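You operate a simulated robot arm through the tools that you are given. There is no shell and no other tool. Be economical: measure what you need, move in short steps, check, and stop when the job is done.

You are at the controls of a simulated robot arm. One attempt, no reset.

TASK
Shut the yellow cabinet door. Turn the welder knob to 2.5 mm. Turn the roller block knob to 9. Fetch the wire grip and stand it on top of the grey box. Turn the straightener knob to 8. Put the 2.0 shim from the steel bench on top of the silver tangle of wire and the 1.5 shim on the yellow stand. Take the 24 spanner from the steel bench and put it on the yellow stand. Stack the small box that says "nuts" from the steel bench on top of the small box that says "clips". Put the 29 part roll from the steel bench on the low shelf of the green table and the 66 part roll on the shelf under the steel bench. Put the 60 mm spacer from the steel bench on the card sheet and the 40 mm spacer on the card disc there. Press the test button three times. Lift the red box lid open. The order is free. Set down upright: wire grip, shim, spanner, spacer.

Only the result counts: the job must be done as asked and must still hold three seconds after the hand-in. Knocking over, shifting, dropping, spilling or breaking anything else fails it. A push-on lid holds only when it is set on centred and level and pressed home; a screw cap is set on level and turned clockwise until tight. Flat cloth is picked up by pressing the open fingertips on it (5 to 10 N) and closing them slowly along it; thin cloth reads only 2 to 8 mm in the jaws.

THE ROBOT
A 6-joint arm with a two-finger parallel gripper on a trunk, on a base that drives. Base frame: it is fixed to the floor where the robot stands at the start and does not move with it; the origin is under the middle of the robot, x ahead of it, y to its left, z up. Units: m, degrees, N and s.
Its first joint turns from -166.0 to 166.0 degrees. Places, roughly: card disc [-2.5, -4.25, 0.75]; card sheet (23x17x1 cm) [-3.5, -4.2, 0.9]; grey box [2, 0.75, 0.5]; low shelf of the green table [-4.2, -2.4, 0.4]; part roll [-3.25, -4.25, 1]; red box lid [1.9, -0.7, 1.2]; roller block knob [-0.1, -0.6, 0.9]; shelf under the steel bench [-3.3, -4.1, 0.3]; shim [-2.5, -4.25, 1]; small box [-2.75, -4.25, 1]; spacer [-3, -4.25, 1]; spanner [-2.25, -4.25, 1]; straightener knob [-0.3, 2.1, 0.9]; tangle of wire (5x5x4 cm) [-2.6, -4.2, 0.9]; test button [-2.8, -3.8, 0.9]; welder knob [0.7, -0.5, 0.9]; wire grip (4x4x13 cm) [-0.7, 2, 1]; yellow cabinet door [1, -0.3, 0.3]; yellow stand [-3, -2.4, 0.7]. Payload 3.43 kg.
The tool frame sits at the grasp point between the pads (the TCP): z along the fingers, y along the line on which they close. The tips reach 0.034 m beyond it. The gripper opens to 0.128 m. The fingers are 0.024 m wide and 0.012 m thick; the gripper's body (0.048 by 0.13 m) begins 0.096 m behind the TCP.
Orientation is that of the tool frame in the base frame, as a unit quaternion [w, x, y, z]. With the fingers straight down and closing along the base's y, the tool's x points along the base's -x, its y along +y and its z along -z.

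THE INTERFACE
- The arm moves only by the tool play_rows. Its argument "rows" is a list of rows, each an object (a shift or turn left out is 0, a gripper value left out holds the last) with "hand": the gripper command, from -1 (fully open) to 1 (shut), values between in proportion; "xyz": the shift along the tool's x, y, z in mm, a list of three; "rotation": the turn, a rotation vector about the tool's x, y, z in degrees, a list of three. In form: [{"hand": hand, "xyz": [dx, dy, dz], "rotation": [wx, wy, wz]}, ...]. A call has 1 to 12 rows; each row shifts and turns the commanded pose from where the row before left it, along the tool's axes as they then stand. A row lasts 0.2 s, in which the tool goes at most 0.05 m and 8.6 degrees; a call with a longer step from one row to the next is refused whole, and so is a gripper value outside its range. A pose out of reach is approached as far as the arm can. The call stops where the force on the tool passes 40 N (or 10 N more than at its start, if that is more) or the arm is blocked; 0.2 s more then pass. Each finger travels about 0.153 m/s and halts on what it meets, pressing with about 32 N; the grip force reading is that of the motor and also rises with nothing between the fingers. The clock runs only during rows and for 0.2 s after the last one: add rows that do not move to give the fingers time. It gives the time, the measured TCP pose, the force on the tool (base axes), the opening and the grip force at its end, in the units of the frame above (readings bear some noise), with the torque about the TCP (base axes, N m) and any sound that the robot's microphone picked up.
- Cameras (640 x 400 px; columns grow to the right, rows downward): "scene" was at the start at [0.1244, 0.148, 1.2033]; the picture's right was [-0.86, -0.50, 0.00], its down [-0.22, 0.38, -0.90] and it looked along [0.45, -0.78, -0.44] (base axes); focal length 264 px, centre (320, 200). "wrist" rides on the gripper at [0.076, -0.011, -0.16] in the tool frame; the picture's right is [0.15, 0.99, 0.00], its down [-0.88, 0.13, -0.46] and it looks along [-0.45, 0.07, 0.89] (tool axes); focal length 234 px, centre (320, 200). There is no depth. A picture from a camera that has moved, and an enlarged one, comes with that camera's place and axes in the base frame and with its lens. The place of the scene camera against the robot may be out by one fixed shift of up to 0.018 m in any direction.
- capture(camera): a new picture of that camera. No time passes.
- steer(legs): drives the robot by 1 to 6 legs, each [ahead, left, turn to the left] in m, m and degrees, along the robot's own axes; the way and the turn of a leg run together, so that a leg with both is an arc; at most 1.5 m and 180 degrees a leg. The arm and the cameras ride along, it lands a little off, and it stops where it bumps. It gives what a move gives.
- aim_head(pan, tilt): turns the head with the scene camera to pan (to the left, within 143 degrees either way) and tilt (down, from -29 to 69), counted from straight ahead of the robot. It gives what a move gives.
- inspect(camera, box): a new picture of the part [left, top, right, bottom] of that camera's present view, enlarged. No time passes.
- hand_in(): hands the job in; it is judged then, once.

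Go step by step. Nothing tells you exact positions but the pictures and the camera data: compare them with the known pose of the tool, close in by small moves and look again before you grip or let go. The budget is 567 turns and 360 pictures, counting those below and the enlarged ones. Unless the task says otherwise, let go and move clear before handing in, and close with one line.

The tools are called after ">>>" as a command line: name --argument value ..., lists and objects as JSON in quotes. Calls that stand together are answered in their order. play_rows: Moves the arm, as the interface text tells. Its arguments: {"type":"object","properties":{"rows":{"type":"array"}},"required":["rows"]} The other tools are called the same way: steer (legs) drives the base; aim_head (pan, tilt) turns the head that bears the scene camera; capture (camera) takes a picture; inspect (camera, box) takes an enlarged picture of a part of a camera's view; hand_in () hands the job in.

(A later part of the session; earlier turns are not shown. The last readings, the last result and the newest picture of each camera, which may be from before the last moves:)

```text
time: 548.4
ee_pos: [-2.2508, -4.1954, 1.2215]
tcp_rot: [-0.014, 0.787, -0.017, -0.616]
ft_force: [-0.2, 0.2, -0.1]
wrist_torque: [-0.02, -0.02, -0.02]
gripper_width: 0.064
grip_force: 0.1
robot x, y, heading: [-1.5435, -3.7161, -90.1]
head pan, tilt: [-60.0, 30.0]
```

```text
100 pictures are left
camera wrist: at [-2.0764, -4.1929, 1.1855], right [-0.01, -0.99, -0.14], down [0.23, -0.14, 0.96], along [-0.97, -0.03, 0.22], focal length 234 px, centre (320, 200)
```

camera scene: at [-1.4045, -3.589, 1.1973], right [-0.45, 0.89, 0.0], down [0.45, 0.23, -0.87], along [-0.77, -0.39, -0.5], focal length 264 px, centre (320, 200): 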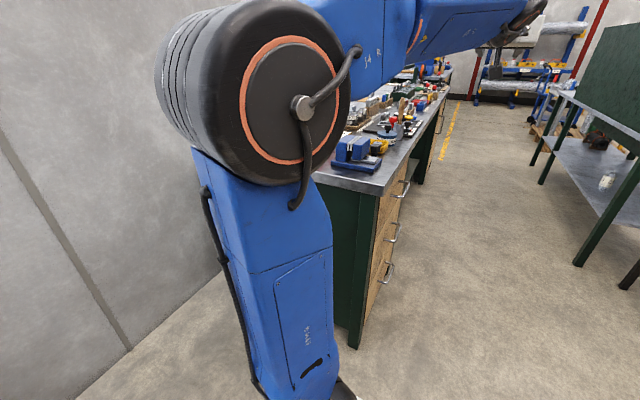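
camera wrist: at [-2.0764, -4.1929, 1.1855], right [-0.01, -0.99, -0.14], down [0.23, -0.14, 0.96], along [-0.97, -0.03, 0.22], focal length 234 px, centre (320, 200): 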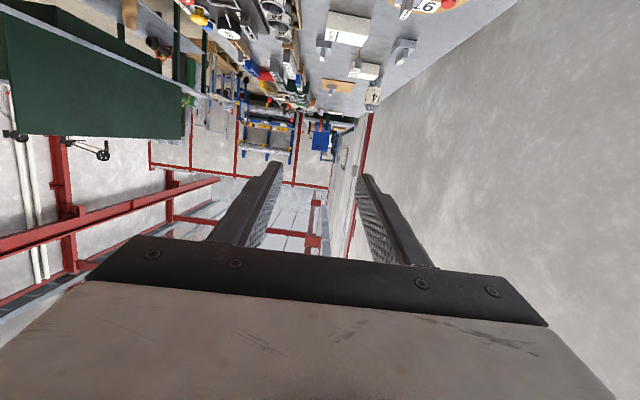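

I need a steeper tool to see the rack; retract a little and pitch to ~45° below horizontal.

>>> play_rows --rows '[{"xyz": [0, 0, -45]}, {"xyz": [0, 0, -40]}, {"rotation": [0, 8, 0]}, {"rotation": [0, 8, 0]}, {"rotation": [0, 8, 0]}, {"rotation": [0, 8, 0]}, {}]'

>>> capture --camera "wrist"

```text
time: 550.0
ee_pos: [-2.1657, -4.1992, 1.2424]
tcp_rot: [-0.007, 0.927, -0.019, -0.375]
ft_force: [0.1, -0.3, 0.7]
wrist_torque: [-0.02, 0.02, -0.02]
gripper_width: 0.0639
grip_force: 0.0
robot x, y, heading: [-1.5437, -3.7173, -89.8]
head pan, tilt: [-60.0, 30.0]
```

```text
99 pictures are left
camera wrist: at [-1.9999, -4.1959, 1.303], right [0.06, -0.99, -0.1], down [-0.32, -0.12, 0.94], along [-0.94, -0.03, -0.33], focal length 234 px, centre (320, 200)
```

wrist: 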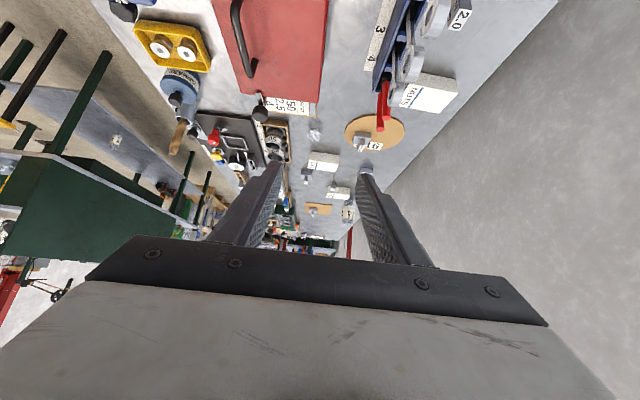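

>>> play_rows --rows '[{"rotation": [0, 8, 0]}, {"rotation": [0, 8, 0]}, {"rotation": [0, 6, 0]}, {"xyz": [0, 15, 40]}, {"xyz": [0, 15, 40]}, {}]'

>>> capture --camera "wrist"

```text
time: 551.4
ee_pos: [-2.1971, -4.2265, 1.1657]
tcp_rot: [-0.004, 0.981, -0.02, -0.192]
ft_force: [0.0, 1.0, 0.1]
wrist_torque: [-0.03, 0.02, 0.0]
gripper_width: 0.0641
grip_force: 0.1
robot x, y, heading: [-1.5435, -3.7175, -89.8]
head pan, tilt: [-60.0, 30.0]
```

```text
98 pictures are left
camera wrist: at [-2.0664, -4.223, 1.2847], right [0.09, -0.99, -0.05], down [-0.65, -0.1, 0.75], along [-0.75, -0.03, -0.66], focal length 234 px, centre (320, 200)
```

wrist: 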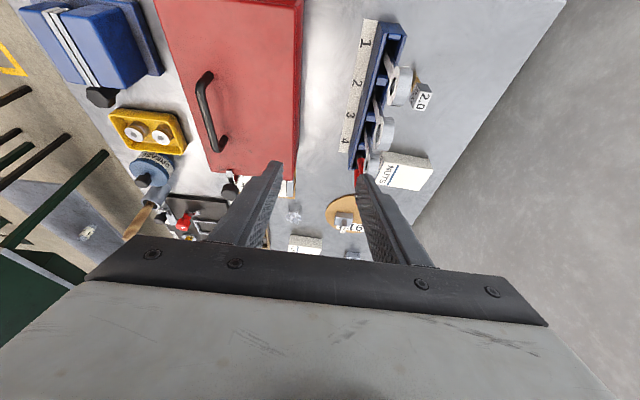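

>>> inspect --camera "wrist" --box '[320, 0, 480, 200]'

```text
2.00 times, centred on (400, 100) of wrist
camera zoom: at [-2.0664, -4.223, 1.2847], right [0.09, -0.99, -0.05], down [-0.65, -0.1, 0.75], along [-0.75, -0.03, -0.66], focal length 468 px, centre (160, 400)
```

zoom: 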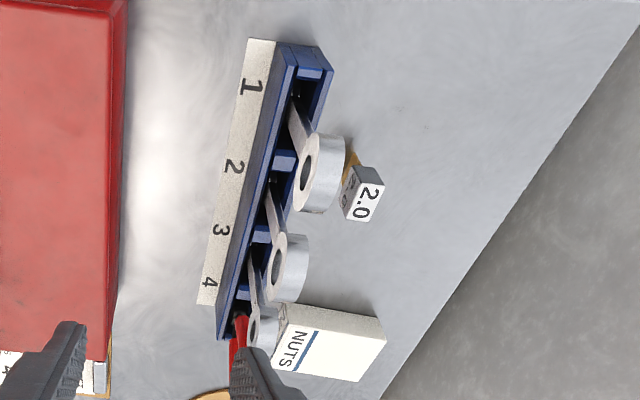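

Slots are 1:19, 2:24, 3:17, 4:pliers; the 24 ring is at ≈(-2.236, -4.308, 1.005), and the 2.0 shim at ≈(-2.21, -4.367). I move the robot slightly closer and make the tool vertical.

>>> steer --legs '[[0.12, -0.07, 0]]'

>>> play_rows --rows '[{"hand": -0.1, "rotation": [0, 8, 0]}, {"rotation": [0, 8, 0]}, {"rotation": [0, 6.2, 0]}, {"xyz": [40, -20, 0]}, {}]'

>>> inspect --camera "wrist" --box '[220, 40, 460, 240]'

```text
time: 552.7
ee_pos: [-2.2673, -4.3473, 1.1664]
tcp_rot: [-0.004, 0.981, -0.019, -0.192]
ft_force: [0.5, 0.3, 0.0]
wrist_torque: [0.01, -0.01, 0.05]
gripper_width: 0.0638
grip_force: 0.1
robot x, y, heading: [-1.6142, -3.8313, -89.7]
head pan, tilt: [-60.0, 30.0]
```

```text
time: 553.9
ee_pos: [-2.2163, -4.3235, 1.138]
tcp_rot: [0.0, 1.0, -0.022, 0.001]
ft_force: [0.6, -0.1, -0.5]
wrist_torque: [-0.01, -0.02, 0.0]
gripper_width: 0.0704
grip_force: 0.0
out of reach, approached as far as the arm can: row 3
robot x, y, heading: [-1.6093, -3.8363, -89.9]
head pan, tilt: [-60.0, 30.0]
```

```text
2.00 times, centred on (340, 140) of wrist
camera zoom: at [-2.1404, -4.3169, 1.2967], right [0.1, -0.99, 0.0], down [-0.89, -0.09, 0.45], along [-0.45, -0.05, -0.89], focal length 468 px, centre (280, 320)
```

zoom: 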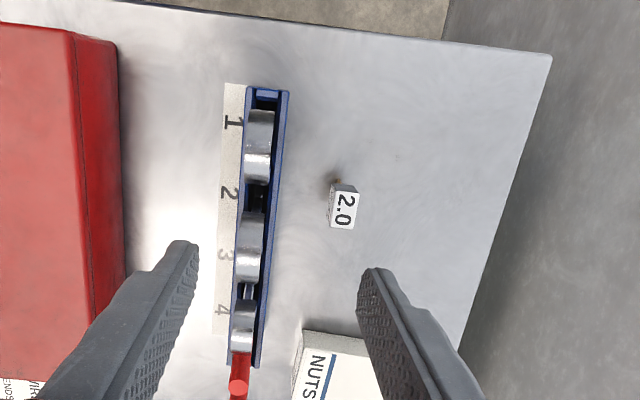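

Clear view from above. Centre on the 24 ring (middle one) and lower.

>>> play_rows --rows '[{"xyz": [-13.3, -13.9, 0]}, {"xyz": [0, 0, 40]}, {"xyz": [0, 0, 35]}, {}]'

>>> inspect --camera "wrist" --box '[220, 60, 440, 240]'

```text
time: 554.9
ee_pos: [-2.2292, -4.3101, 1.0616]
tcp_rot: [0.0, 1.0, -0.021, 0.001]
ft_force: [-0.6, -0.4, -0.2]
wrist_torque: [-0.01, 0.0, 0.04]
gripper_width: 0.0706
grip_force: 0.1
robot x, y, heading: [-1.6144, -3.8366, -89.7]
head pan, tilt: [-60.0, 30.0]
```

```text
2.22 times, centred on (330, 150) of wrist
camera zoom: at [-2.1534, -4.3031, 1.2205], right [0.1, -0.99, 0.0], down [-0.89, -0.09, 0.45], along [-0.45, -0.05, -0.89], focal length 520 px, centre (298, 311)
```

zoom: 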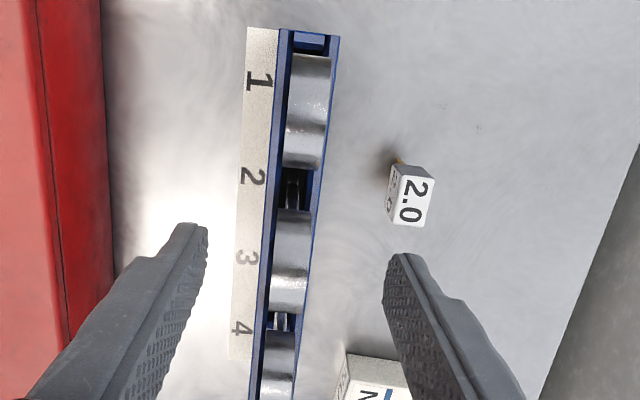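

>>> play_rows --rows '[{"xyz": [0, 0, 25]}, {"xyz": [0, 0, 18]}, {"hand": 0.2}, {"hand": 0.5}, {"hand": 1}, {"hand": 1}]'

>>> inspect --camera "wrist" --box '[220, 60, 440, 240]'

```text
time: 556.3
ee_pos: [-2.2299, -4.3092, 1.0191]
tcp_rot: [0.0, 1.0, -0.021, 0.001]
ft_force: [-0.5, -0.4, 0.6]
wrist_torque: [-0.05, 0.05, 0.03]
gripper_width: 0.0135
grip_force: 32.1
robot x, y, heading: [-1.6168, -3.8361, -89.6]
head pan, tilt: [-60.0, 30.0]
```

```text
2.22 times, centred on (330, 150) of wrist
camera zoom: at [-2.1534, -4.302, 1.1777], right [0.11, -0.99, 0.0], down [-0.89, -0.09, 0.45], along [-0.45, -0.05, -0.89], focal length 520 px, centre (298, 311)
```

zoom: 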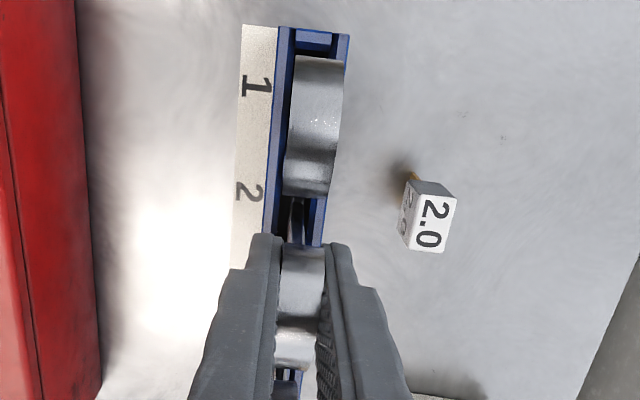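

Gripped (13.5 mm thick). Lift straight up.

>>> play_rows --rows '[{"xyz": [0, 0, -20]}, {"xyz": [0, 0, -25]}, {"xyz": [0, 0, -25]}, {"xyz": [0, 0, -25]}, {}]'

>>> capture --camera "wrist"

```text
time: 557.5
ee_pos: [-2.2287, -4.3103, 1.1173]
tcp_rot: [0.0, 1.0, -0.021, 0.0]
ft_force: [0.6, -0.1, -1.6]
wrist_torque: [-0.03, -0.03, -0.02]
gripper_width: 0.0138
grip_force: 31.9
robot x, y, heading: [-1.6128, -3.8352, -89.8]
head pan, tilt: [-60.0, 30.0]
```

```text
93 pictures are left
camera wrist: at [-2.1515, -4.3039, 1.2758], right [0.11, -0.99, 0.0], down [-0.89, -0.09, 0.45], along [-0.45, -0.05, -0.89], focal length 234 px, centre (320, 200)
```

wrist: 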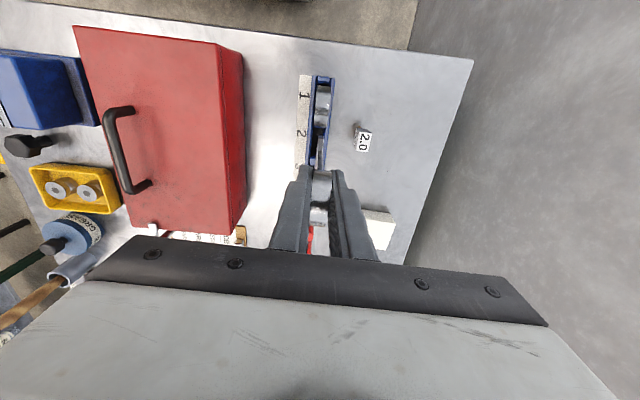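

>>> play_rows --rows '[{"xyz": [10, 0, -30]}, {"xyz": [35, 0, -25]}, {"xyz": [45, 0, 0]}, {"xyz": [45, 0, 0]}, {}]'

>>> aim_head --pan -45 --tilt 15

>>> capture --camera "scene"

```text
time: 558.7
ee_pos: [-2.0951, -4.3166, 1.1606]
tcp_rot: [0.0, 1.0, -0.021, 0.0]
ft_force: [-5.3, 2.3, 2.3]
wrist_torque: [0.14, 0.94, -0.01]
gripper_width: 0.0137
grip_force: 31.6
out of reach, approached as far as the arm can: row 2
robot x, y, heading: [-1.6099, -3.8374, -89.9]
head pan, tilt: [-60.0, 30.0]
```

```text
time: 559.5
ee_pos: [-2.0947, -4.3154, 1.1601]
tcp_rot: [0.0, 1.0, -0.02, 0.001]
ft_force: [-3.2, -0.2, 2.7]
wrist_torque: [0.06, 0.57, -0.01]
gripper_width: 0.0139
grip_force: 32.0
robot x, y, heading: [-1.6105, -3.8368, -90.1]
head pan, tilt: [-45.0, 15.0]
```

```text
92 pictures are left
camera scene: at [-1.4608, -3.9739, 1.2215], right [-0.71, 0.7, 0.0], down [0.18, 0.18, -0.97], along [-0.68, -0.69, -0.26], focal length 264 px, centre (320, 200)
```

scene: 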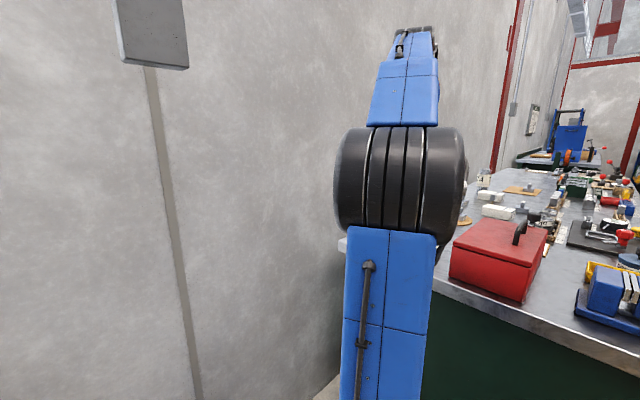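

There's a small contact force; check what the spanner touches.

>>> capture --camera "wrist"

```text
91 pictures are left
camera wrist: at [-2.0185, -4.3089, 1.3187], right [0.1, -0.99, 0.0], down [-0.89, -0.09, 0.45], along [-0.45, -0.05, -0.89], focal length 234 px, centre (320, 200)
```

wrist: 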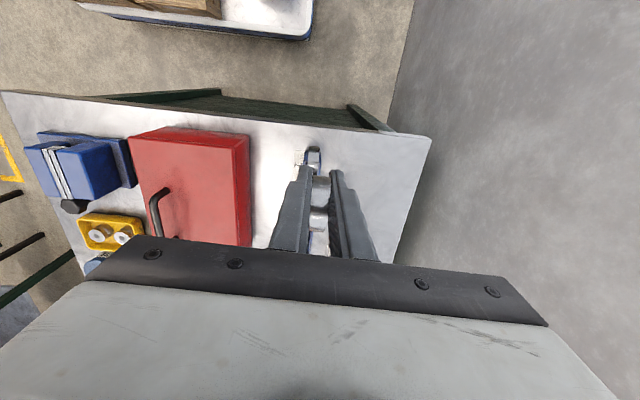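

>>> inspect --camera "wrist" --box '[250, 110, 390, 250]'

```text
2.86 times, centred on (320, 180) of wrist
camera zoom: at [-2.0185, -4.3089, 1.3187], right [0.1, -0.99, 0.0], down [-0.89, -0.09, 0.45], along [-0.45, -0.05, -0.89], focal length 669 px, centre (320, 257)
```

zoom: 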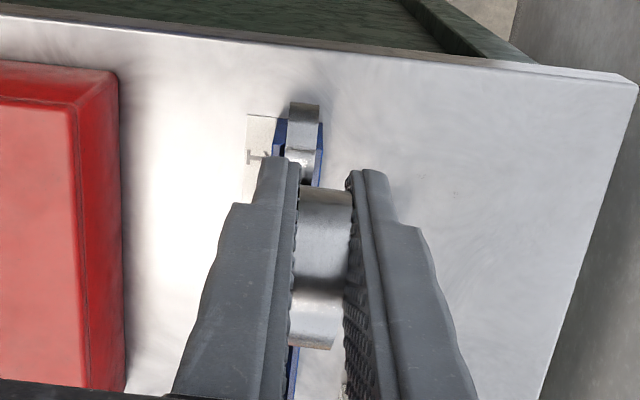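

The 24's lower end is pushing the 19 spanner over. I go straight back to release it, then lift higher.

>>> play_rows --rows '[{"xyz": [-25, 0, 0]}, {"xyz": [-30, 0, 0]}, {"xyz": [-30, 0, 0]}, {"xyz": [-30, 0, 0]}, {}, {}]'

>>> inspect --camera "wrist" --box '[250, 50, 410, 230]'

```text
time: 560.9
ee_pos: [-2.2053, -4.3099, 1.1557]
tcp_rot: [0.001, 1.0, -0.021, -0.002]
ft_force: [-0.4, 0.5, -1.7]
wrist_torque: [0.01, -0.04, -0.01]
gripper_width: 0.014
grip_force: 31.3
out of reach, approached as far as the arm can: row 4
robot x, y, heading: [-1.6088, -3.8403, -89.5]
head pan, tilt: [-45.0, 15.0]
```

```text
2.22 times, centred on (330, 140) of wrist
camera zoom: at [-2.1286, -4.3029, 1.3136], right [0.1, -0.99, 0.0], down [-0.88, -0.09, 0.46], along [-0.46, -0.05, -0.89], focal length 520 px, centre (298, 333)
```

zoom: 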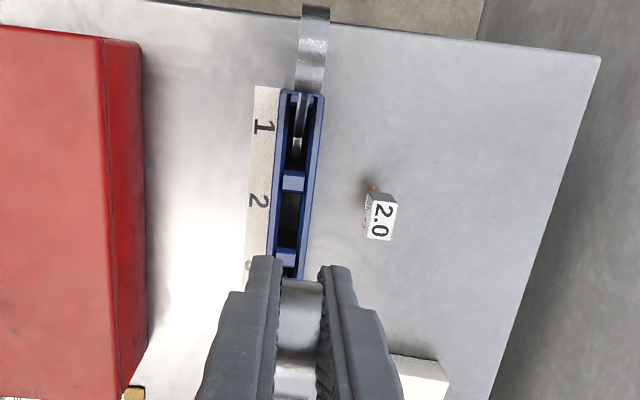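

The 19 is left leaning in its slot; I'll restore it afterwards. First get the 24 out: shift it behind the row (-y), away from its neighbours.

>>> play_rows --rows '[{"xyz": [-10, 0, 0]}, {"xyz": [0, 25, 0]}, {"xyz": [0, 25, 0]}, {}]'

```text
time: 561.9
ee_pos: [-2.2162, -4.3608, 1.1465]
tcp_rot: [0.002, 1.0, -0.021, -0.002]
ft_force: [0.0, 0.7, -1.6]
wrist_torque: [0.0, -0.04, -0.02]
gripper_width: 0.0135
grip_force: 32.7
out of reach, approached as far as the arm can: row 2
robot x, y, heading: [-1.6113, -3.837, -89.8]
head pan, tilt: [-45.0, 15.0]
```

>>> play_rows --rows '[{"xyz": [35, 0, 0]}, {"xyz": [40, 0, 0]}, {"xyz": [40, 0, -10]}, {"xyz": [40, 0, -20]}, {"xyz": [20, 0, -20]}, {}]'

>>> capture --camera "wrist"

>>> capture --camera "scene"

```text
time: 563.3
ee_pos: [-2.0402, -4.3675, 1.1719]
tcp_rot: [0.003, 1.0, -0.02, -0.002]
ft_force: [-0.2, -0.2, -1.2]
wrist_torque: [0.02, -0.05, 0.0]
gripper_width: 0.0135
grip_force: 32.4
out of reach, approached as far as the arm can: row 4, 5
robot x, y, heading: [-1.6116, -3.8366, -89.7]
head pan, tilt: [-45.0, 15.0]
```

```text
88 pictures are left
camera wrist: at [-1.963, -4.3597, 1.3312], right [0.1, -0.99, 0.0], down [-0.88, -0.09, 0.46], along [-0.46, -0.05, -0.89], focal length 234 px, centre (320, 200)
```

wrist: 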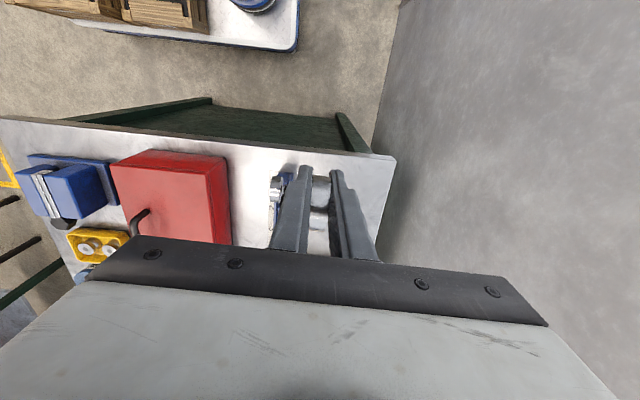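

```text
87 pictures are left
camera scene: at [-1.4608, -3.9741, 1.2215], right [-0.71, 0.7, 0.0], down [0.18, 0.18, -0.97], along [-0.68, -0.69, -0.26], focal length 264 px, centre (320, 200)
```

scene: 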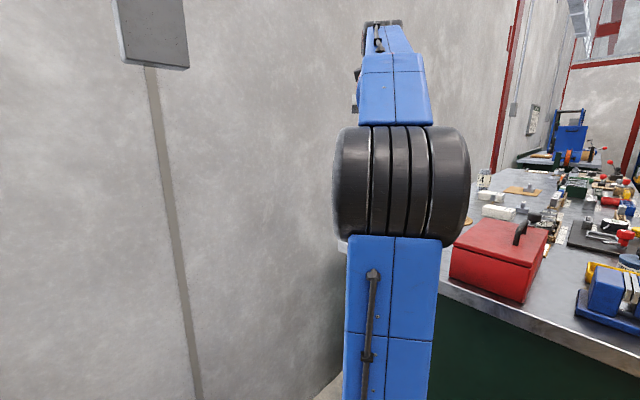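

>>> play_rows --rows '[{"xyz": [40, 0, -5]}, {"xyz": [40, -10, -5]}, {}]'

>>> steer --legs '[[-0.75, 0, 0]]'

>>> aim_head --pan -70 --tilt 15

>>> capture --camera "scene"

```text
time: 564.1
ee_pos: [-1.96, -4.3592, 1.1718]
tcp_rot: [0.002, 1.0, -0.021, -0.002]
ft_force: [-0.5, -0.1, -1.5]
wrist_torque: [-0.02, -0.04, -0.01]
gripper_width: 0.0138
grip_force: 32.1
out of reach, approached as far as the arm can: row 1, 2
robot x, y, heading: [-1.6145, -3.839, -89.7]
head pan, tilt: [-45.0, 15.0]
```

```text
time: 568.1
ee_pos: [-1.9609, -3.6276, 1.1701]
tcp_rot: [0.002, 1.0, -0.016, -0.001]
ft_force: [0.4, 0.6, -1.6]
wrist_torque: [0.01, -0.02, 0.02]
gripper_width: 0.0139
grip_force: 31.9
robot x, y, heading: [-1.6168, -3.0991, -89.2]
head pan, tilt: [-45.0, 15.0]
```

```text
time: 569.0
ee_pos: [-1.961, -3.6262, 1.1715]
tcp_rot: [0.002, 1.0, -0.017, -0.001]
ft_force: [-0.8, -0.5, -1.2]
wrist_torque: [0.0, -0.02, -0.01]
gripper_width: 0.0139
grip_force: 32.0
robot x, y, heading: [-1.6215, -3.1031, -88.9]
head pan, tilt: [-70.0, 15.0]
```

```text
86 pictures are left
camera scene: at [-1.4883, -3.203, 1.2215], right [-0.36, 0.93, 0.0], down [0.24, 0.09, -0.97], along [-0.9, -0.34, -0.26], focal length 264 px, centre (320, 200)
```

scene: 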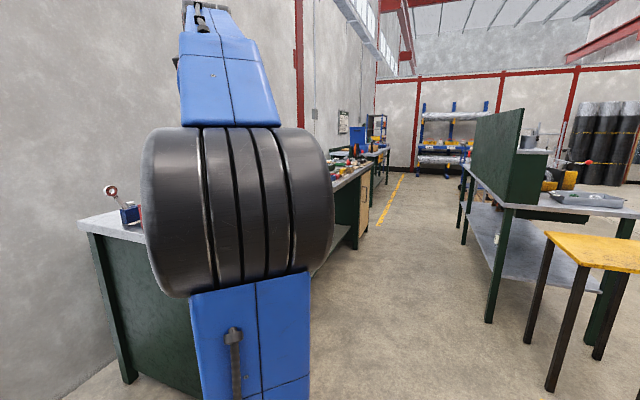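

The 24 is out. Drive back toward the stand's east side and bring the arm around.

>>> steer --legs '[[-0.8, 0, -1.0]]'

>>> play_rows --rows '[{"xyz": [-25, -40, 10]}, {"xyz": [-25, -40, 10]}, {"xyz": [-30, -35, 15]}, {"xyz": [-30, -35, 15]}, {"xyz": [-30, -35, 15]}, {"xyz": [-30, -35, 15]}, {"xyz": [-30, -35, 15]}, {"xyz": [-35, -30, 15]}, {"xyz": [-40, -25, 10]}, {"xyz": [-45, -15, 10]}, {"xyz": [-45, -10, 10]}, {}]'

>>> capture --camera "wrist"

```text
time: 573.2
ee_pos: [-1.9748, -2.8189, 1.1719]
tcp_rot: [0.003, 1.0, -0.027, -0.001]
ft_force: [-0.1, 0.0, -1.4]
wrist_torque: [0.0, -0.05, 0.0]
gripper_width: 0.0137
grip_force: 31.5
robot x, y, heading: [-1.6198, -2.3025, -90.5]
head pan, tilt: [-70.0, 15.0]
```

```text
time: 575.9
ee_pos: [-2.3219, -2.4637, 1.0339]
tcp_rot: [0.002, 1.0, -0.027, -0.001]
ft_force: [-0.4, 0.8, -1.3]
wrist_torque: [0.0, -0.03, -0.05]
gripper_width: 0.0136
grip_force: 32.0
robot x, y, heading: [-1.6248, -2.2985, -90.6]
head pan, tilt: [-70.0, 15.0]
```

```text
85 pictures are left
camera wrist: at [-2.2457, -2.4566, 1.1923], right [0.09, -1.0, 0.0], down [-0.89, -0.08, 0.46], along [-0.46, -0.05, -0.89], focal length 234 px, centre (320, 200)
```

wrist: 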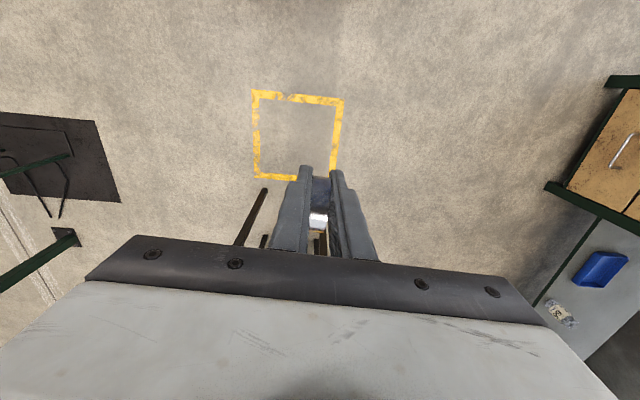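

>>> steer --legs '[[0, -0.56, 0.6]]'

>>> aim_head --pan -90 --tilt 30

>>> inspect --camera "scene" --box '[200, 40, 420, 220]'

```text
time: 579.0
ee_pos: [-2.8624, -2.472, 1.0334]
tcp_rot: [0.003, 1.0, -0.02, -0.002]
ft_force: [-0.3, 0.1, -2.5]
wrist_torque: [0.01, -0.02, 0.0]
gripper_width: 0.0135
grip_force: 31.9
robot x, y, heading: [-2.162, -2.3016, -89.6]
head pan, tilt: [-70.0, 15.0]
```

```text
time: 579.8
ee_pos: [-2.863, -2.4726, 1.0349]
tcp_rot: [0.004, 1.0, -0.02, -0.002]
ft_force: [1.0, 0.3, -1.7]
wrist_torque: [0.02, -0.06, 0.0]
gripper_width: 0.0138
grip_force: 32.3
robot x, y, heading: [-2.1688, -2.2986, -89.6]
head pan, tilt: [-90.0, 30.0]
```

```text
2.22 times, centred on (310, 130) of scene
camera zoom: at [-2.0374, -2.3714, 1.1974], right [-0.01, 1.0, 0.0], down [0.5, 0.0, -0.87], along [-0.87, -0.01, -0.5], focal length 588 px, centre (342, 356)
```

zoom: 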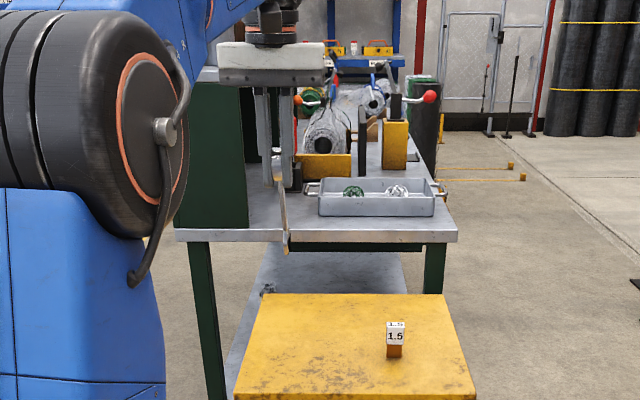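

>>> inspect --camera "wrist" --box '[250, 100, 390, 250]'

```text
2.67 times, centred on (320, 175) of wrist
camera zoom: at [-2.7859, -2.4649, 1.1924], right [0.11, -0.99, 0.0], down [-0.88, -0.09, 0.46], along [-0.46, -0.05, -0.89], focal length 624 px, centre (320, 267)
```

zoom: 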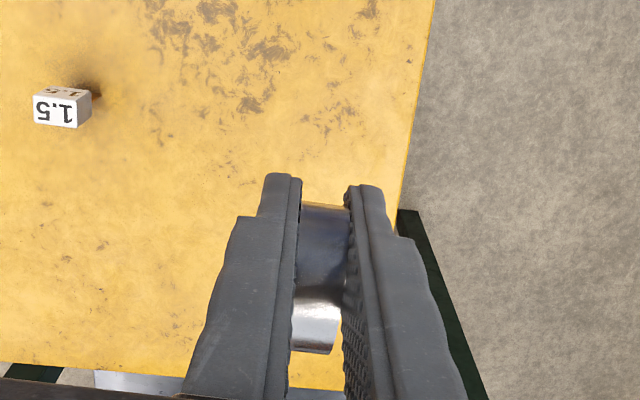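

>>> inspect --camera "scene" --box '[270, 70, 350, 170]'

```text
4.00 times, centred on (310, 120) of scene
camera zoom: at [-2.0374, -2.3714, 1.1974], right [-0.01, 1.0, 0.0], down [0.5, 0.0, -0.87], along [-0.87, -0.01, -0.5], focal length 1058 px, centre (360, 520)
```

zoom: 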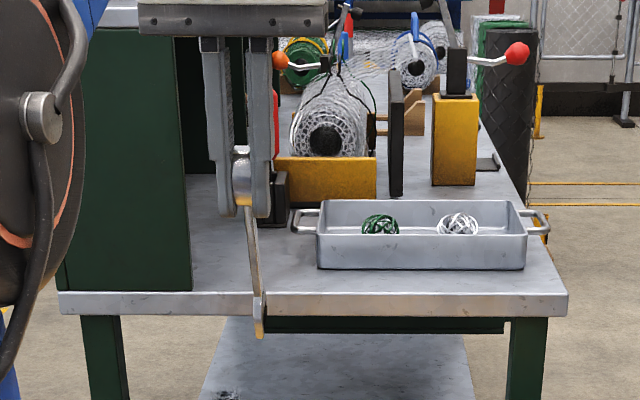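

The spanner hangs nearly vertical (bottom ~4° toward -x). I correct that tilt, move a bit inward and lower.

>>> play_rows --rows '[{"rotation": [0.46, 3.8, 0]}, {"xyz": [-40, 0, 20]}, {"xyz": [0, 0, 40]}, {"xyz": [0, 0, 40]}, {"xyz": [0, 0, 40]}, {"xyz": [0, 0, 20]}, {}]'

>>> inspect --camera "wrist" --box '[250, 50, 390, 250]'

>>> inspect --camera "scene" --box '[250, 90, 360, 210]'

```text
time: 581.4
ee_pos: [-2.8926, -2.47, 0.8712]
tcp_rot: [-0.001, 0.999, -0.02, 0.031]
ft_force: [0.0, 0.2, -1.5]
wrist_torque: [-0.02, -0.01, -0.01]
gripper_width: 0.0135
grip_force: 31.3
robot x, y, heading: [-2.1661, -2.2973, -89.5]
head pan, tilt: [-90.0, 30.0]
```

```text
2.00 times, centred on (320, 150) of wrist
camera zoom: at [-2.8269, -2.4634, 1.0347], right [0.11, -0.99, 0.01], down [-0.91, -0.1, 0.4], along [-0.4, -0.05, -0.92], focal length 468 px, centre (320, 300)
```

zoom: 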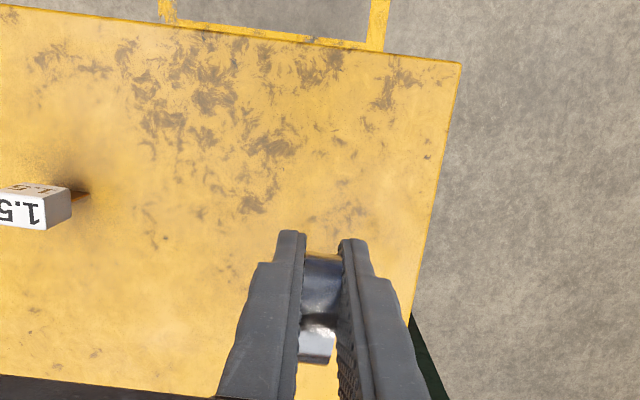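

```text
3.33 times, centred on (305, 150) of scene
camera zoom: at [-2.0375, -2.3714, 1.1973], right [-0.01, 1.0, 0.0], down [0.5, 0.0, -0.87], along [-0.87, 0.0, -0.5], focal length 882 px, centre (370, 367)
```

zoom: 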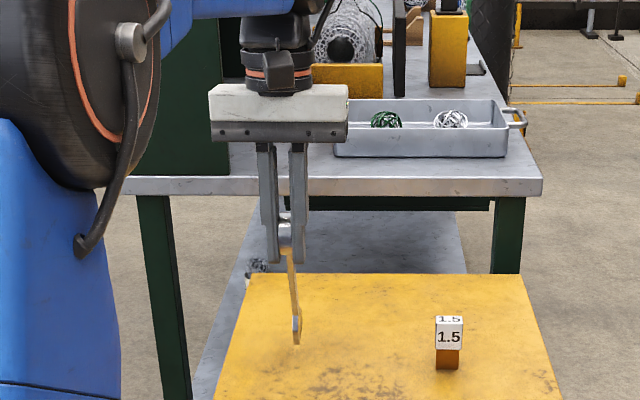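

>>> play_rows --rows '[{"xyz": [0, 0, 10]}, {"xyz": [0, 0, 5]}, {}]'

>>> play_rows --rows '[{"xyz": [0, 0, 3]}, {"xyz": [0, 0, 3]}, {}]'

>>> play_rows --rows '[{"xyz": [0, 0, 2]}, {"xyz": [0, 0, 2]}, {}]'

```text
time: 582.2
ee_pos: [-2.8916, -2.4708, 0.8561]
tcp_rot: [-0.002, 0.999, -0.02, 0.031]
ft_force: [-0.9, -0.7, -2.0]
wrist_torque: [0.03, -0.07, 0.03]
gripper_width: 0.014
grip_force: 32.6
robot x, y, heading: [-2.1678, -2.2997, -89.7]
head pan, tilt: [-90.0, 30.0]
```

```text
time: 583.0
ee_pos: [-2.8906, -2.471, 0.8514]
tcp_rot: [-0.001, 0.999, -0.02, 0.03]
ft_force: [3.9, 0.1, 19.9]
wrist_torque: [0.1, 0.28, -0.03]
gripper_width: 0.0139
grip_force: 32.3
robot x, y, heading: [-2.1649, -2.2962, -89.9]
head pan, tilt: [-90.0, 30.0]
```

```text
time: 583.8
ee_pos: [-2.8909, -2.4718, 0.8461]
tcp_rot: [-0.001, 0.999, -0.02, 0.032]
ft_force: [3.9, -0.7, 18.9]
wrist_torque: [-0.03, 0.13, 0.05]
gripper_width: 0.0138
grip_force: 31.7
robot x, y, heading: [-2.1606, -2.2989, -89.7]
head pan, tilt: [-90.0, 30.0]
```

In contact and pressed home. Check verticality before releasing.

>>> inspect --camera "scene" --box '[265, 130, 325, 205]'

```text
5.33 times, centred on (295, 168) of scene
camera zoom: at [-2.0366, -2.3713, 1.1973], right [-0.01, 1.0, 0.0], down [0.5, 0.0, -0.87], along [-0.87, 0.0, -0.5], focal length 1410 px, centre (453, 373)
```

zoom: 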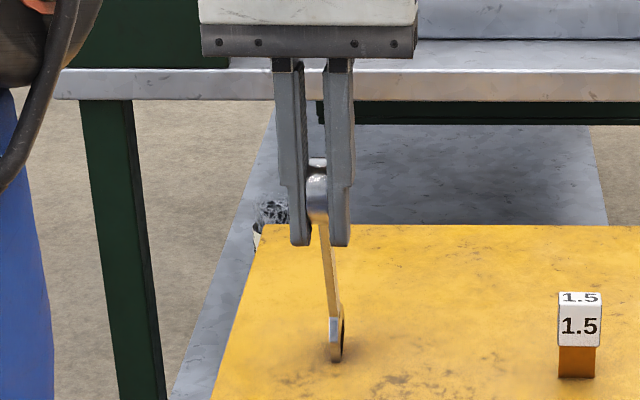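

The stem leans ~3° (foot toward +y). I lift slightly, correct by 3° and set down again.

>>> play_rows --rows '[{"xyz": [0, 0, -6]}, {"xyz": [0, 0, -6]}, {"rotation": [-3, 0, 0]}, {}]'

>>> inspect --camera "scene" --box '[265, 130, 325, 205]'

```text
time: 584.8
ee_pos: [-2.892, -2.471, 0.859]
tcp_rot: [0.025, 0.999, -0.021, 0.031]
ft_force: [0.2, -0.8, -1.4]
wrist_torque: [-0.01, -0.02, 0.02]
gripper_width: 0.0137
grip_force: 32.0
robot x, y, heading: [-2.1651, -2.2991, -89.7]
head pan, tilt: [-90.0, 30.0]
```

```text
5.33 times, centred on (295, 168) of scene
camera zoom: at [-2.0375, -2.3714, 1.1973], right [-0.01, 1.0, 0.0], down [0.5, 0.0, -0.87], along [-0.87, 0.0, -0.5], focal length 1410 px, centre (453, 373)
```

zoom: 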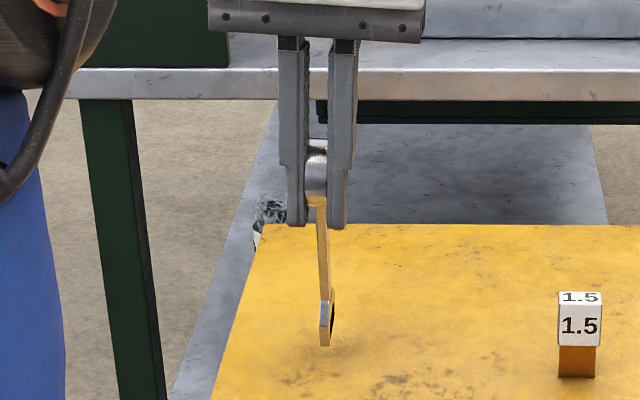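

From the picture rows, the spanner is actually tilted ~17° in the x–z plane (foot toward -x). I raise a little and rotate the tool another ~16° to bring it vertical.

>>> play_rows --rows '[{"xyz": [0, 0, -25]}, {"rotation": [0, 8, 0]}, {"rotation": [0, 8, 0]}, {}]'

>>> inspect --camera "scene" --box '[265, 120, 325, 205]'

```text
time: 585.8
ee_pos: [-2.8949, -2.4709, 0.8834]
tcp_rot: [0.029, 0.985, -0.017, 0.17]
ft_force: [0.0, 0.9, -1.8]
wrist_torque: [-0.02, 0.03, 0.0]
gripper_width: 0.0136
grip_force: 32.1
robot x, y, heading: [-2.1656, -2.2988, -89.7]
head pan, tilt: [-90.0, 30.0]
```

```text
4.71 times, centred on (295, 162) of scene
camera zoom: at [-2.0374, -2.3714, 1.1974], right [-0.01, 1.0, 0.0], down [0.5, 0.0, -0.87], along [-0.87, 0.0, -0.5], focal length 1244 px, centre (438, 376)
```

zoom: 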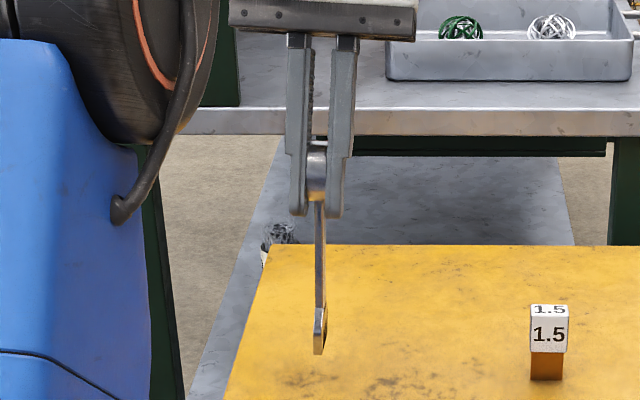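

Nearly vertical now; small final trims (about 2°) in both directions.

>>> play_rows --rows '[{"rotation": [2.3, -1.8, 0.8]}, {"xyz": [0, 0, 0]}, {}]'

>>> inspect --camera "scene" --box '[265, 120, 325, 205]'

```text
time: 586.6
ee_pos: [-2.8942, -2.4704, 0.8837]
tcp_rot: [0.007, 0.988, -0.021, 0.155]
ft_force: [-0.3, 0.5, -1.4]
wrist_torque: [-0.02, -0.01, 0.01]
gripper_width: 0.014
grip_force: 32.1
robot x, y, heading: [-2.1652, -2.299, -89.9]
head pan, tilt: [-90.0, 30.0]
```

```text
4.71 times, centred on (295, 162) of scene
camera zoom: at [-2.0375, -2.3714, 1.1974], right [-0.01, 1.0, 0.0], down [0.5, 0.0, -0.87], along [-0.87, 0.0, -0.5], focal length 1244 px, centre (438, 376)
```

zoom: 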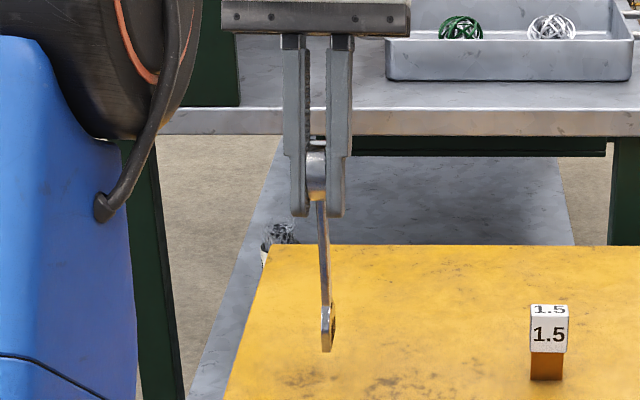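

>>> play_rows --rows '[{"xyz": [-4.6, 0, 14.3]}, {"xyz": [-2.4, 0, 7.6]}, {}]'

>>> play_rows --rows '[{"xyz": [-0.9, 0, 2.9]}, {"xyz": [-0.9, 0, 2.9]}, {}]'

>>> play_rows --rows '[{"xyz": [-0.6, 0, 1.9]}, {"xyz": [-0.6, 0, 1.9]}, {}]'

```text
time: 587.4
ee_pos: [-2.8951, -2.4697, 0.8608]
tcp_rot: [0.007, 0.988, -0.02, 0.156]
ft_force: [0.7, 0.1, -1.4]
wrist_torque: [-0.01, 0.0, 0.01]
gripper_width: 0.0137
grip_force: 32.1
robot x, y, heading: [-2.1692, -2.2977, -89.8]
head pan, tilt: [-90.0, 30.0]
```

```text
time: 588.2
ee_pos: [-2.8935, -2.4708, 0.8544]
tcp_rot: [0.006, 0.988, -0.021, 0.155]
ft_force: [0.3, -0.7, -1.9]
wrist_torque: [0.02, 0.0, 0.02]
gripper_width: 0.0135
grip_force: 32.3
robot x, y, heading: [-2.1634, -2.2991, -89.4]
head pan, tilt: [-90.0, 30.0]
```

```text
time: 589.0
ee_pos: [-2.8927, -2.4699, 0.8508]
tcp_rot: [0.007, 0.988, -0.022, 0.154]
ft_force: [-0.4, -1.2, 20.4]
wrist_torque: [-0.12, 0.11, 0.0]
gripper_width: 0.0141
grip_force: 32.4
robot x, y, heading: [-2.1679, -2.2983, -89.6]
head pan, tilt: [-90.0, 30.0]
```

Contact with very little torque. Ease off and open slowly, then check.

>>> play_rows --rows '[{"xyz": [0.3, 0, -1]}, {"hand": 0.75}, {"hand": 0.65}, {"hand": 0.5}, {"hand": 0.2}, {"hand": -0.2}, {}]'

>>> inspect --camera "scene" --box '[265, 120, 325, 205]'

```text
time: 590.6
ee_pos: [-2.8925, -2.4689, 0.8506]
tcp_rot: [0.007, 0.988, -0.021, 0.155]
ft_force: [0.3, 0.1, -0.1]
wrist_torque: [-0.01, 0.01, 0.01]
gripper_width: 0.0768
grip_force: 0.1
robot x, y, heading: [-2.1687, -2.2948, -89.6]
head pan, tilt: [-90.0, 30.0]
```

```text
4.71 times, centred on (295, 162) of scene
camera zoom: at [-2.0374, -2.3714, 1.1973], right [-0.01, 1.0, 0.0], down [0.5, 0.0, -0.87], along [-0.87, 0.0, -0.5], focal length 1244 px, centre (438, 376)
```

zoom: 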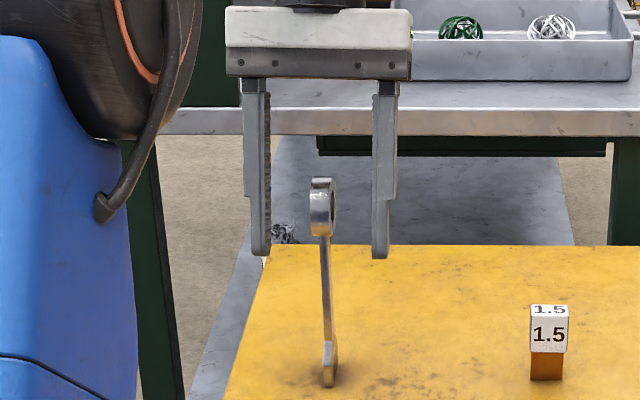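

The spanner stands upright on the stand. Go straight up and away.

>>> play_rows --rows '[{"xyz": [9, 0, -28]}, {"xyz": [12, 0, -38]}, {"xyz": [12, 0, -38]}, {"xyz": [12, 0, -38]}, {"xyz": [12, 0, -38]}, {}]'

>>> inspect --camera "scene" --box '[235, 100, 385, 220]'

```text
time: 592.0
ee_pos: [-2.8713, -2.4713, 0.9945]
tcp_rot: [0.006, 0.988, -0.022, 0.15]
ft_force: [-0.2, 1.0, 0.0]
wrist_torque: [0.0, 0.01, -0.03]
gripper_width: 0.077
grip_force: 0.1
out of reach, approached as far as the arm can: row 4, 5
robot x, y, heading: [-2.1657, -2.2999, -89.5]
head pan, tilt: [-90.0, 30.0]
```

```text
3.33 times, centred on (310, 160) of scene
camera zoom: at [-2.0374, -2.3714, 1.1973], right [-0.01, 1.0, 0.0], down [0.5, 0.0, -0.87], along [-0.87, 0.0, -0.5], focal length 882 px, centre (353, 333)
```

zoom: 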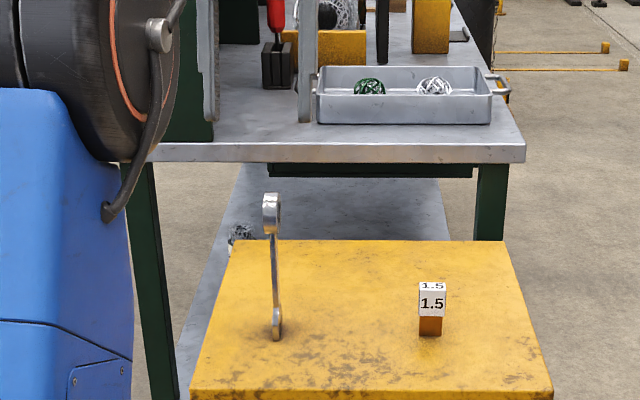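

Both items stand well. Next: fix the leaning 19 spanner, then the 2.0 shim and the NUTS box. Drive away from the stand and set the arm vertical and high.

>>> steer --legs '[[0, 0.55, -0.5]]'

>>> play_rows --rows '[{"rotation": [0, -8.5, 0]}, {"rotation": [0, -8.8, 0]}]'

>>> play_rows --rows '[{"rotation": [0, -8.5, 0]}, {"rotation": [-0.3, -8.5, 0]}, {"xyz": [35, 30, -20]}, {"xyz": [35, 25, -20]}, {"xyz": [20, 20, -40]}, {"xyz": [10, 20, -40]}, {"xyz": [0, 20, -40]}, {}]'

```text
time: 595.2
ee_pos: [-2.3184, -2.4674, 0.9922]
tcp_rot: [0.006, 0.988, -0.025, 0.149]
ft_force: [0.0, 0.7, -0.6]
wrist_torque: [-0.01, 0.0, 0.02]
gripper_width: 0.0767
grip_force: 0.1
robot x, y, heading: [-1.6154, -2.2997, -90.3]
head pan, tilt: [-90.0, 30.0]
```

```text
refused: row 2 steps farther than a row can; nothing moved
```

```text
refused: row 3 steps farther than a row can; nothing moved
```

>>> play_rows --rows '[{"rotation": [0, -8.5, 0]}, {"rotation": [-0.3, -8.5, 0]}, {"xyz": [30, 28, -20]}, {"xyz": [30, 28, -20]}, {"xyz": [20, 20, -38]}, {"xyz": [10, 20, -40]}, {"xyz": [0, 20, -40]}, {}]'

>>> steer --legs '[[1.2, 0, 0.3]]'

```text
time: 597.0
ee_pos: [-2.235, -2.5877, 1.1498]
tcp_rot: [0.005, 1.0, -0.025, 0.001]
ft_force: [0.4, -0.2, -0.5]
wrist_torque: [0.01, 0.01, 0.02]
gripper_width: 0.0769
grip_force: 0.1
robot x, y, heading: [-1.6107, -2.2989, -90.2]
head pan, tilt: [-90.0, 30.0]
```

```text
time: 603.0
ee_pos: [-2.2206, -3.7848, 1.1496]
tcp_rot: [0.005, 1.0, -0.015, 0.001]
ft_force: [0.2, -0.8, 0.8]
wrist_torque: [-0.03, 0.0, 0.04]
gripper_width: 0.077
grip_force: 0.1
robot x, y, heading: [-1.6034, -3.4821, -88.8]
head pan, tilt: [-90.0, 30.0]
```

>>> steer --legs '[[0.36, 0.02, -1.2]]'

>>> play_rows --rows '[{"xyz": [35, 30, 0]}, {"xyz": [35, 30, 0]}, {"xyz": [0, 45, 0]}, {"xyz": [0, 30, 0]}, {}]'

>>> capture --camera "wrist"

```text
time: 605.3
ee_pos: [-2.2061, -4.1299, 1.1505]
tcp_rot: [0.005, 1.0, -0.028, 0.002]
ft_force: [-0.2, -0.5, -0.3]
wrist_torque: [-0.02, -0.02, 0.02]
gripper_width: 0.0767
grip_force: 0.0
robot x, y, heading: [-1.5768, -3.841, -90.2]
head pan, tilt: [-90.0, 30.0]
```

```text
time: 606.5
ee_pos: [-2.1445, -4.2725, 1.1538]
tcp_rot: [0.006, 1.0, -0.029, 0.002]
ft_force: [0.5, 0.2, -0.3]
wrist_torque: [0.01, 0.03, 0.02]
gripper_width: 0.0769
grip_force: 0.1
robot x, y, heading: [-1.5814, -3.8441, -90.3]
head pan, tilt: [-90.0, 30.0]
```

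```text
73 pictures are left
camera wrist: at [-2.0675, -4.264, 1.3118], right [0.09, -1.0, 0.01], down [-0.89, -0.08, 0.45], along [-0.45, -0.05, -0.89], focal length 234 px, centre (320, 200)
```

wrist: 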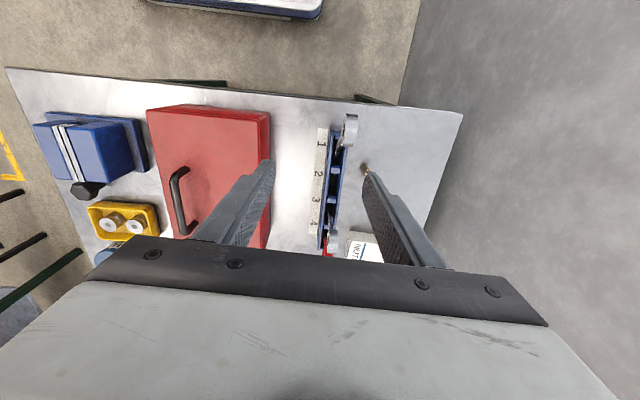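

>>> inspect --camera "wrist" --box '[290, 90, 390, 260]'

```text
2.35 times, centred on (340, 175) of wrist
camera zoom: at [-2.0675, -4.264, 1.3118], right [0.09, -1.0, 0.01], down [-0.89, -0.08, 0.45], along [-0.45, -0.05, -0.89], focal length 551 px, centre (273, 259)
```

zoom: 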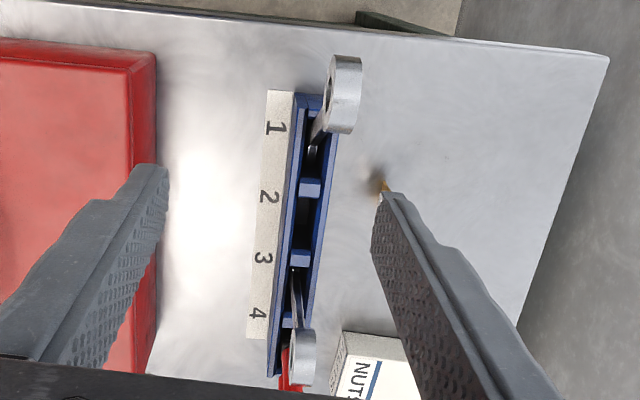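

The 19's ring is at ≈(-2.122, -4.313, 0.985), leaning east, foot still in slot 1. I grip its ring and swing it back upright.

>>> play_rows --rows '[{"hand": -0.1, "xyz": [24.8, 39, 0]}, {"xyz": [0, 0, 40]}, {"xyz": [0, 0, 40]}, {"xyz": [0, 0, 30]}, {}]'

>>> inspect --camera "wrist" --box '[240, 60, 400, 240]'

```text
time: 607.7
ee_pos: [-2.1243, -4.3111, 1.044]
tcp_rot: [0.005, 1.0, -0.027, 0.002]
ft_force: [-0.3, 1.0, 0.2]
wrist_torque: [-0.02, 0.03, 0.0]
gripper_width: 0.0701
grip_force: 0.2
robot x, y, heading: [-1.5779, -3.8431, -90.5]
head pan, tilt: [-90.0, 30.0]
```

```text
2.22 times, centred on (320, 150) of wrist
camera zoom: at [-2.0483, -4.303, 1.2028], right [0.09, -1.0, 0.01], down [-0.89, -0.08, 0.45], along [-0.45, -0.05, -0.89], focal length 520 px, centre (320, 311)
```

zoom: 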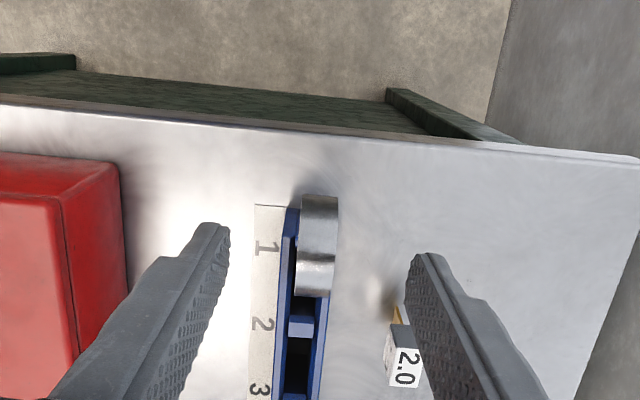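

>>> play_rows --rows '[{"xyz": [0, 0, 25]}, {"xyz": [0, 0, 20]}, {"hand": 0.2}, {"hand": 0.5}, {"hand": 1}, {"hand": 1}]'

>>> inspect --camera "wrist" --box '[240, 60, 400, 240]'

```text
time: 609.1
ee_pos: [-2.1244, -4.311, 0.9993]
tcp_rot: [0.006, 1.0, -0.028, 0.001]
ft_force: [0.2, 5.0, -0.2]
wrist_torque: [0.44, -0.18, -0.23]
gripper_width: 0.0136
grip_force: 32.7
robot x, y, heading: [-1.5777, -3.8436, -90.5]
head pan, tilt: [-90.0, 30.0]
```

```text
2.22 times, centred on (320, 150) of wrist
camera zoom: at [-2.047, -4.3041, 1.1569], right [0.09, -1.0, 0.01], down [-0.89, -0.08, 0.45], along [-0.45, -0.05, -0.89], focal length 520 px, centre (320, 311)
```

zoom: 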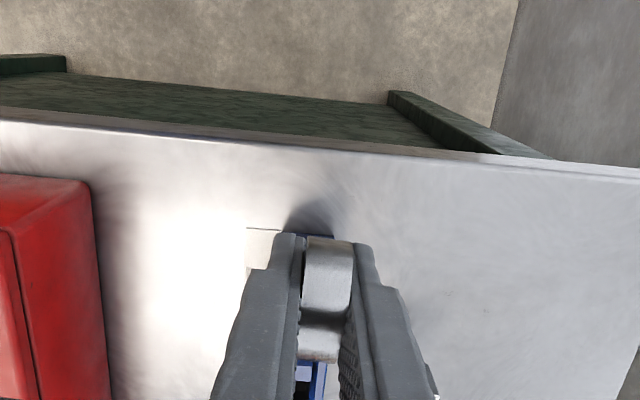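

Gripped. Rotate it rigidly about its foot by ~25° back to vertical.

>>> play_rows --rows '[{"xyz": [-13.5, 0, -4.8], "rotation": [0, 6.25, 0]}, {"xyz": [-13.6, 0, -4.8], "rotation": [0, 6.25, 0]}, {"xyz": [-13.5, 0, -4.7], "rotation": [0, 6.25, 0]}, {"xyz": [-13.5, 0, -4.8], "rotation": [0, 6.25, 0]}, {}]'

>>> capture --camera "wrist"

```text
time: 610.3
ee_pos: [-2.1709, -4.3085, 0.9857]
tcp_rot: [0.013, 0.976, -0.026, 0.214]
ft_force: [1.6, -0.4, 19.9]
wrist_torque: [-0.08, -0.12, -0.01]
gripper_width: 0.0137
grip_force: 31.8
out of reach, approached as far as the arm can: row 4
robot x, y, heading: [-1.583, -3.8412, -90.5]
head pan, tilt: [-90.0, 30.0]
```

```text
69 pictures are left
camera wrist: at [-2.1685, -4.2945, 1.1614], right [0.08, -0.99, 0.08], down [-1.0, -0.07, 0.05], along [-0.04, -0.08, -1.0], focal length 234 px, centre (320, 200)
```

wrist: 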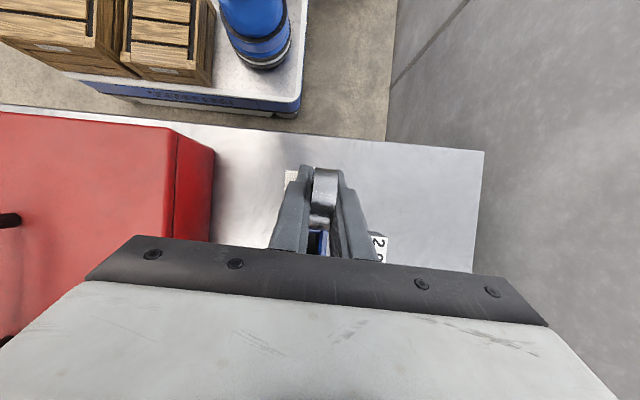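

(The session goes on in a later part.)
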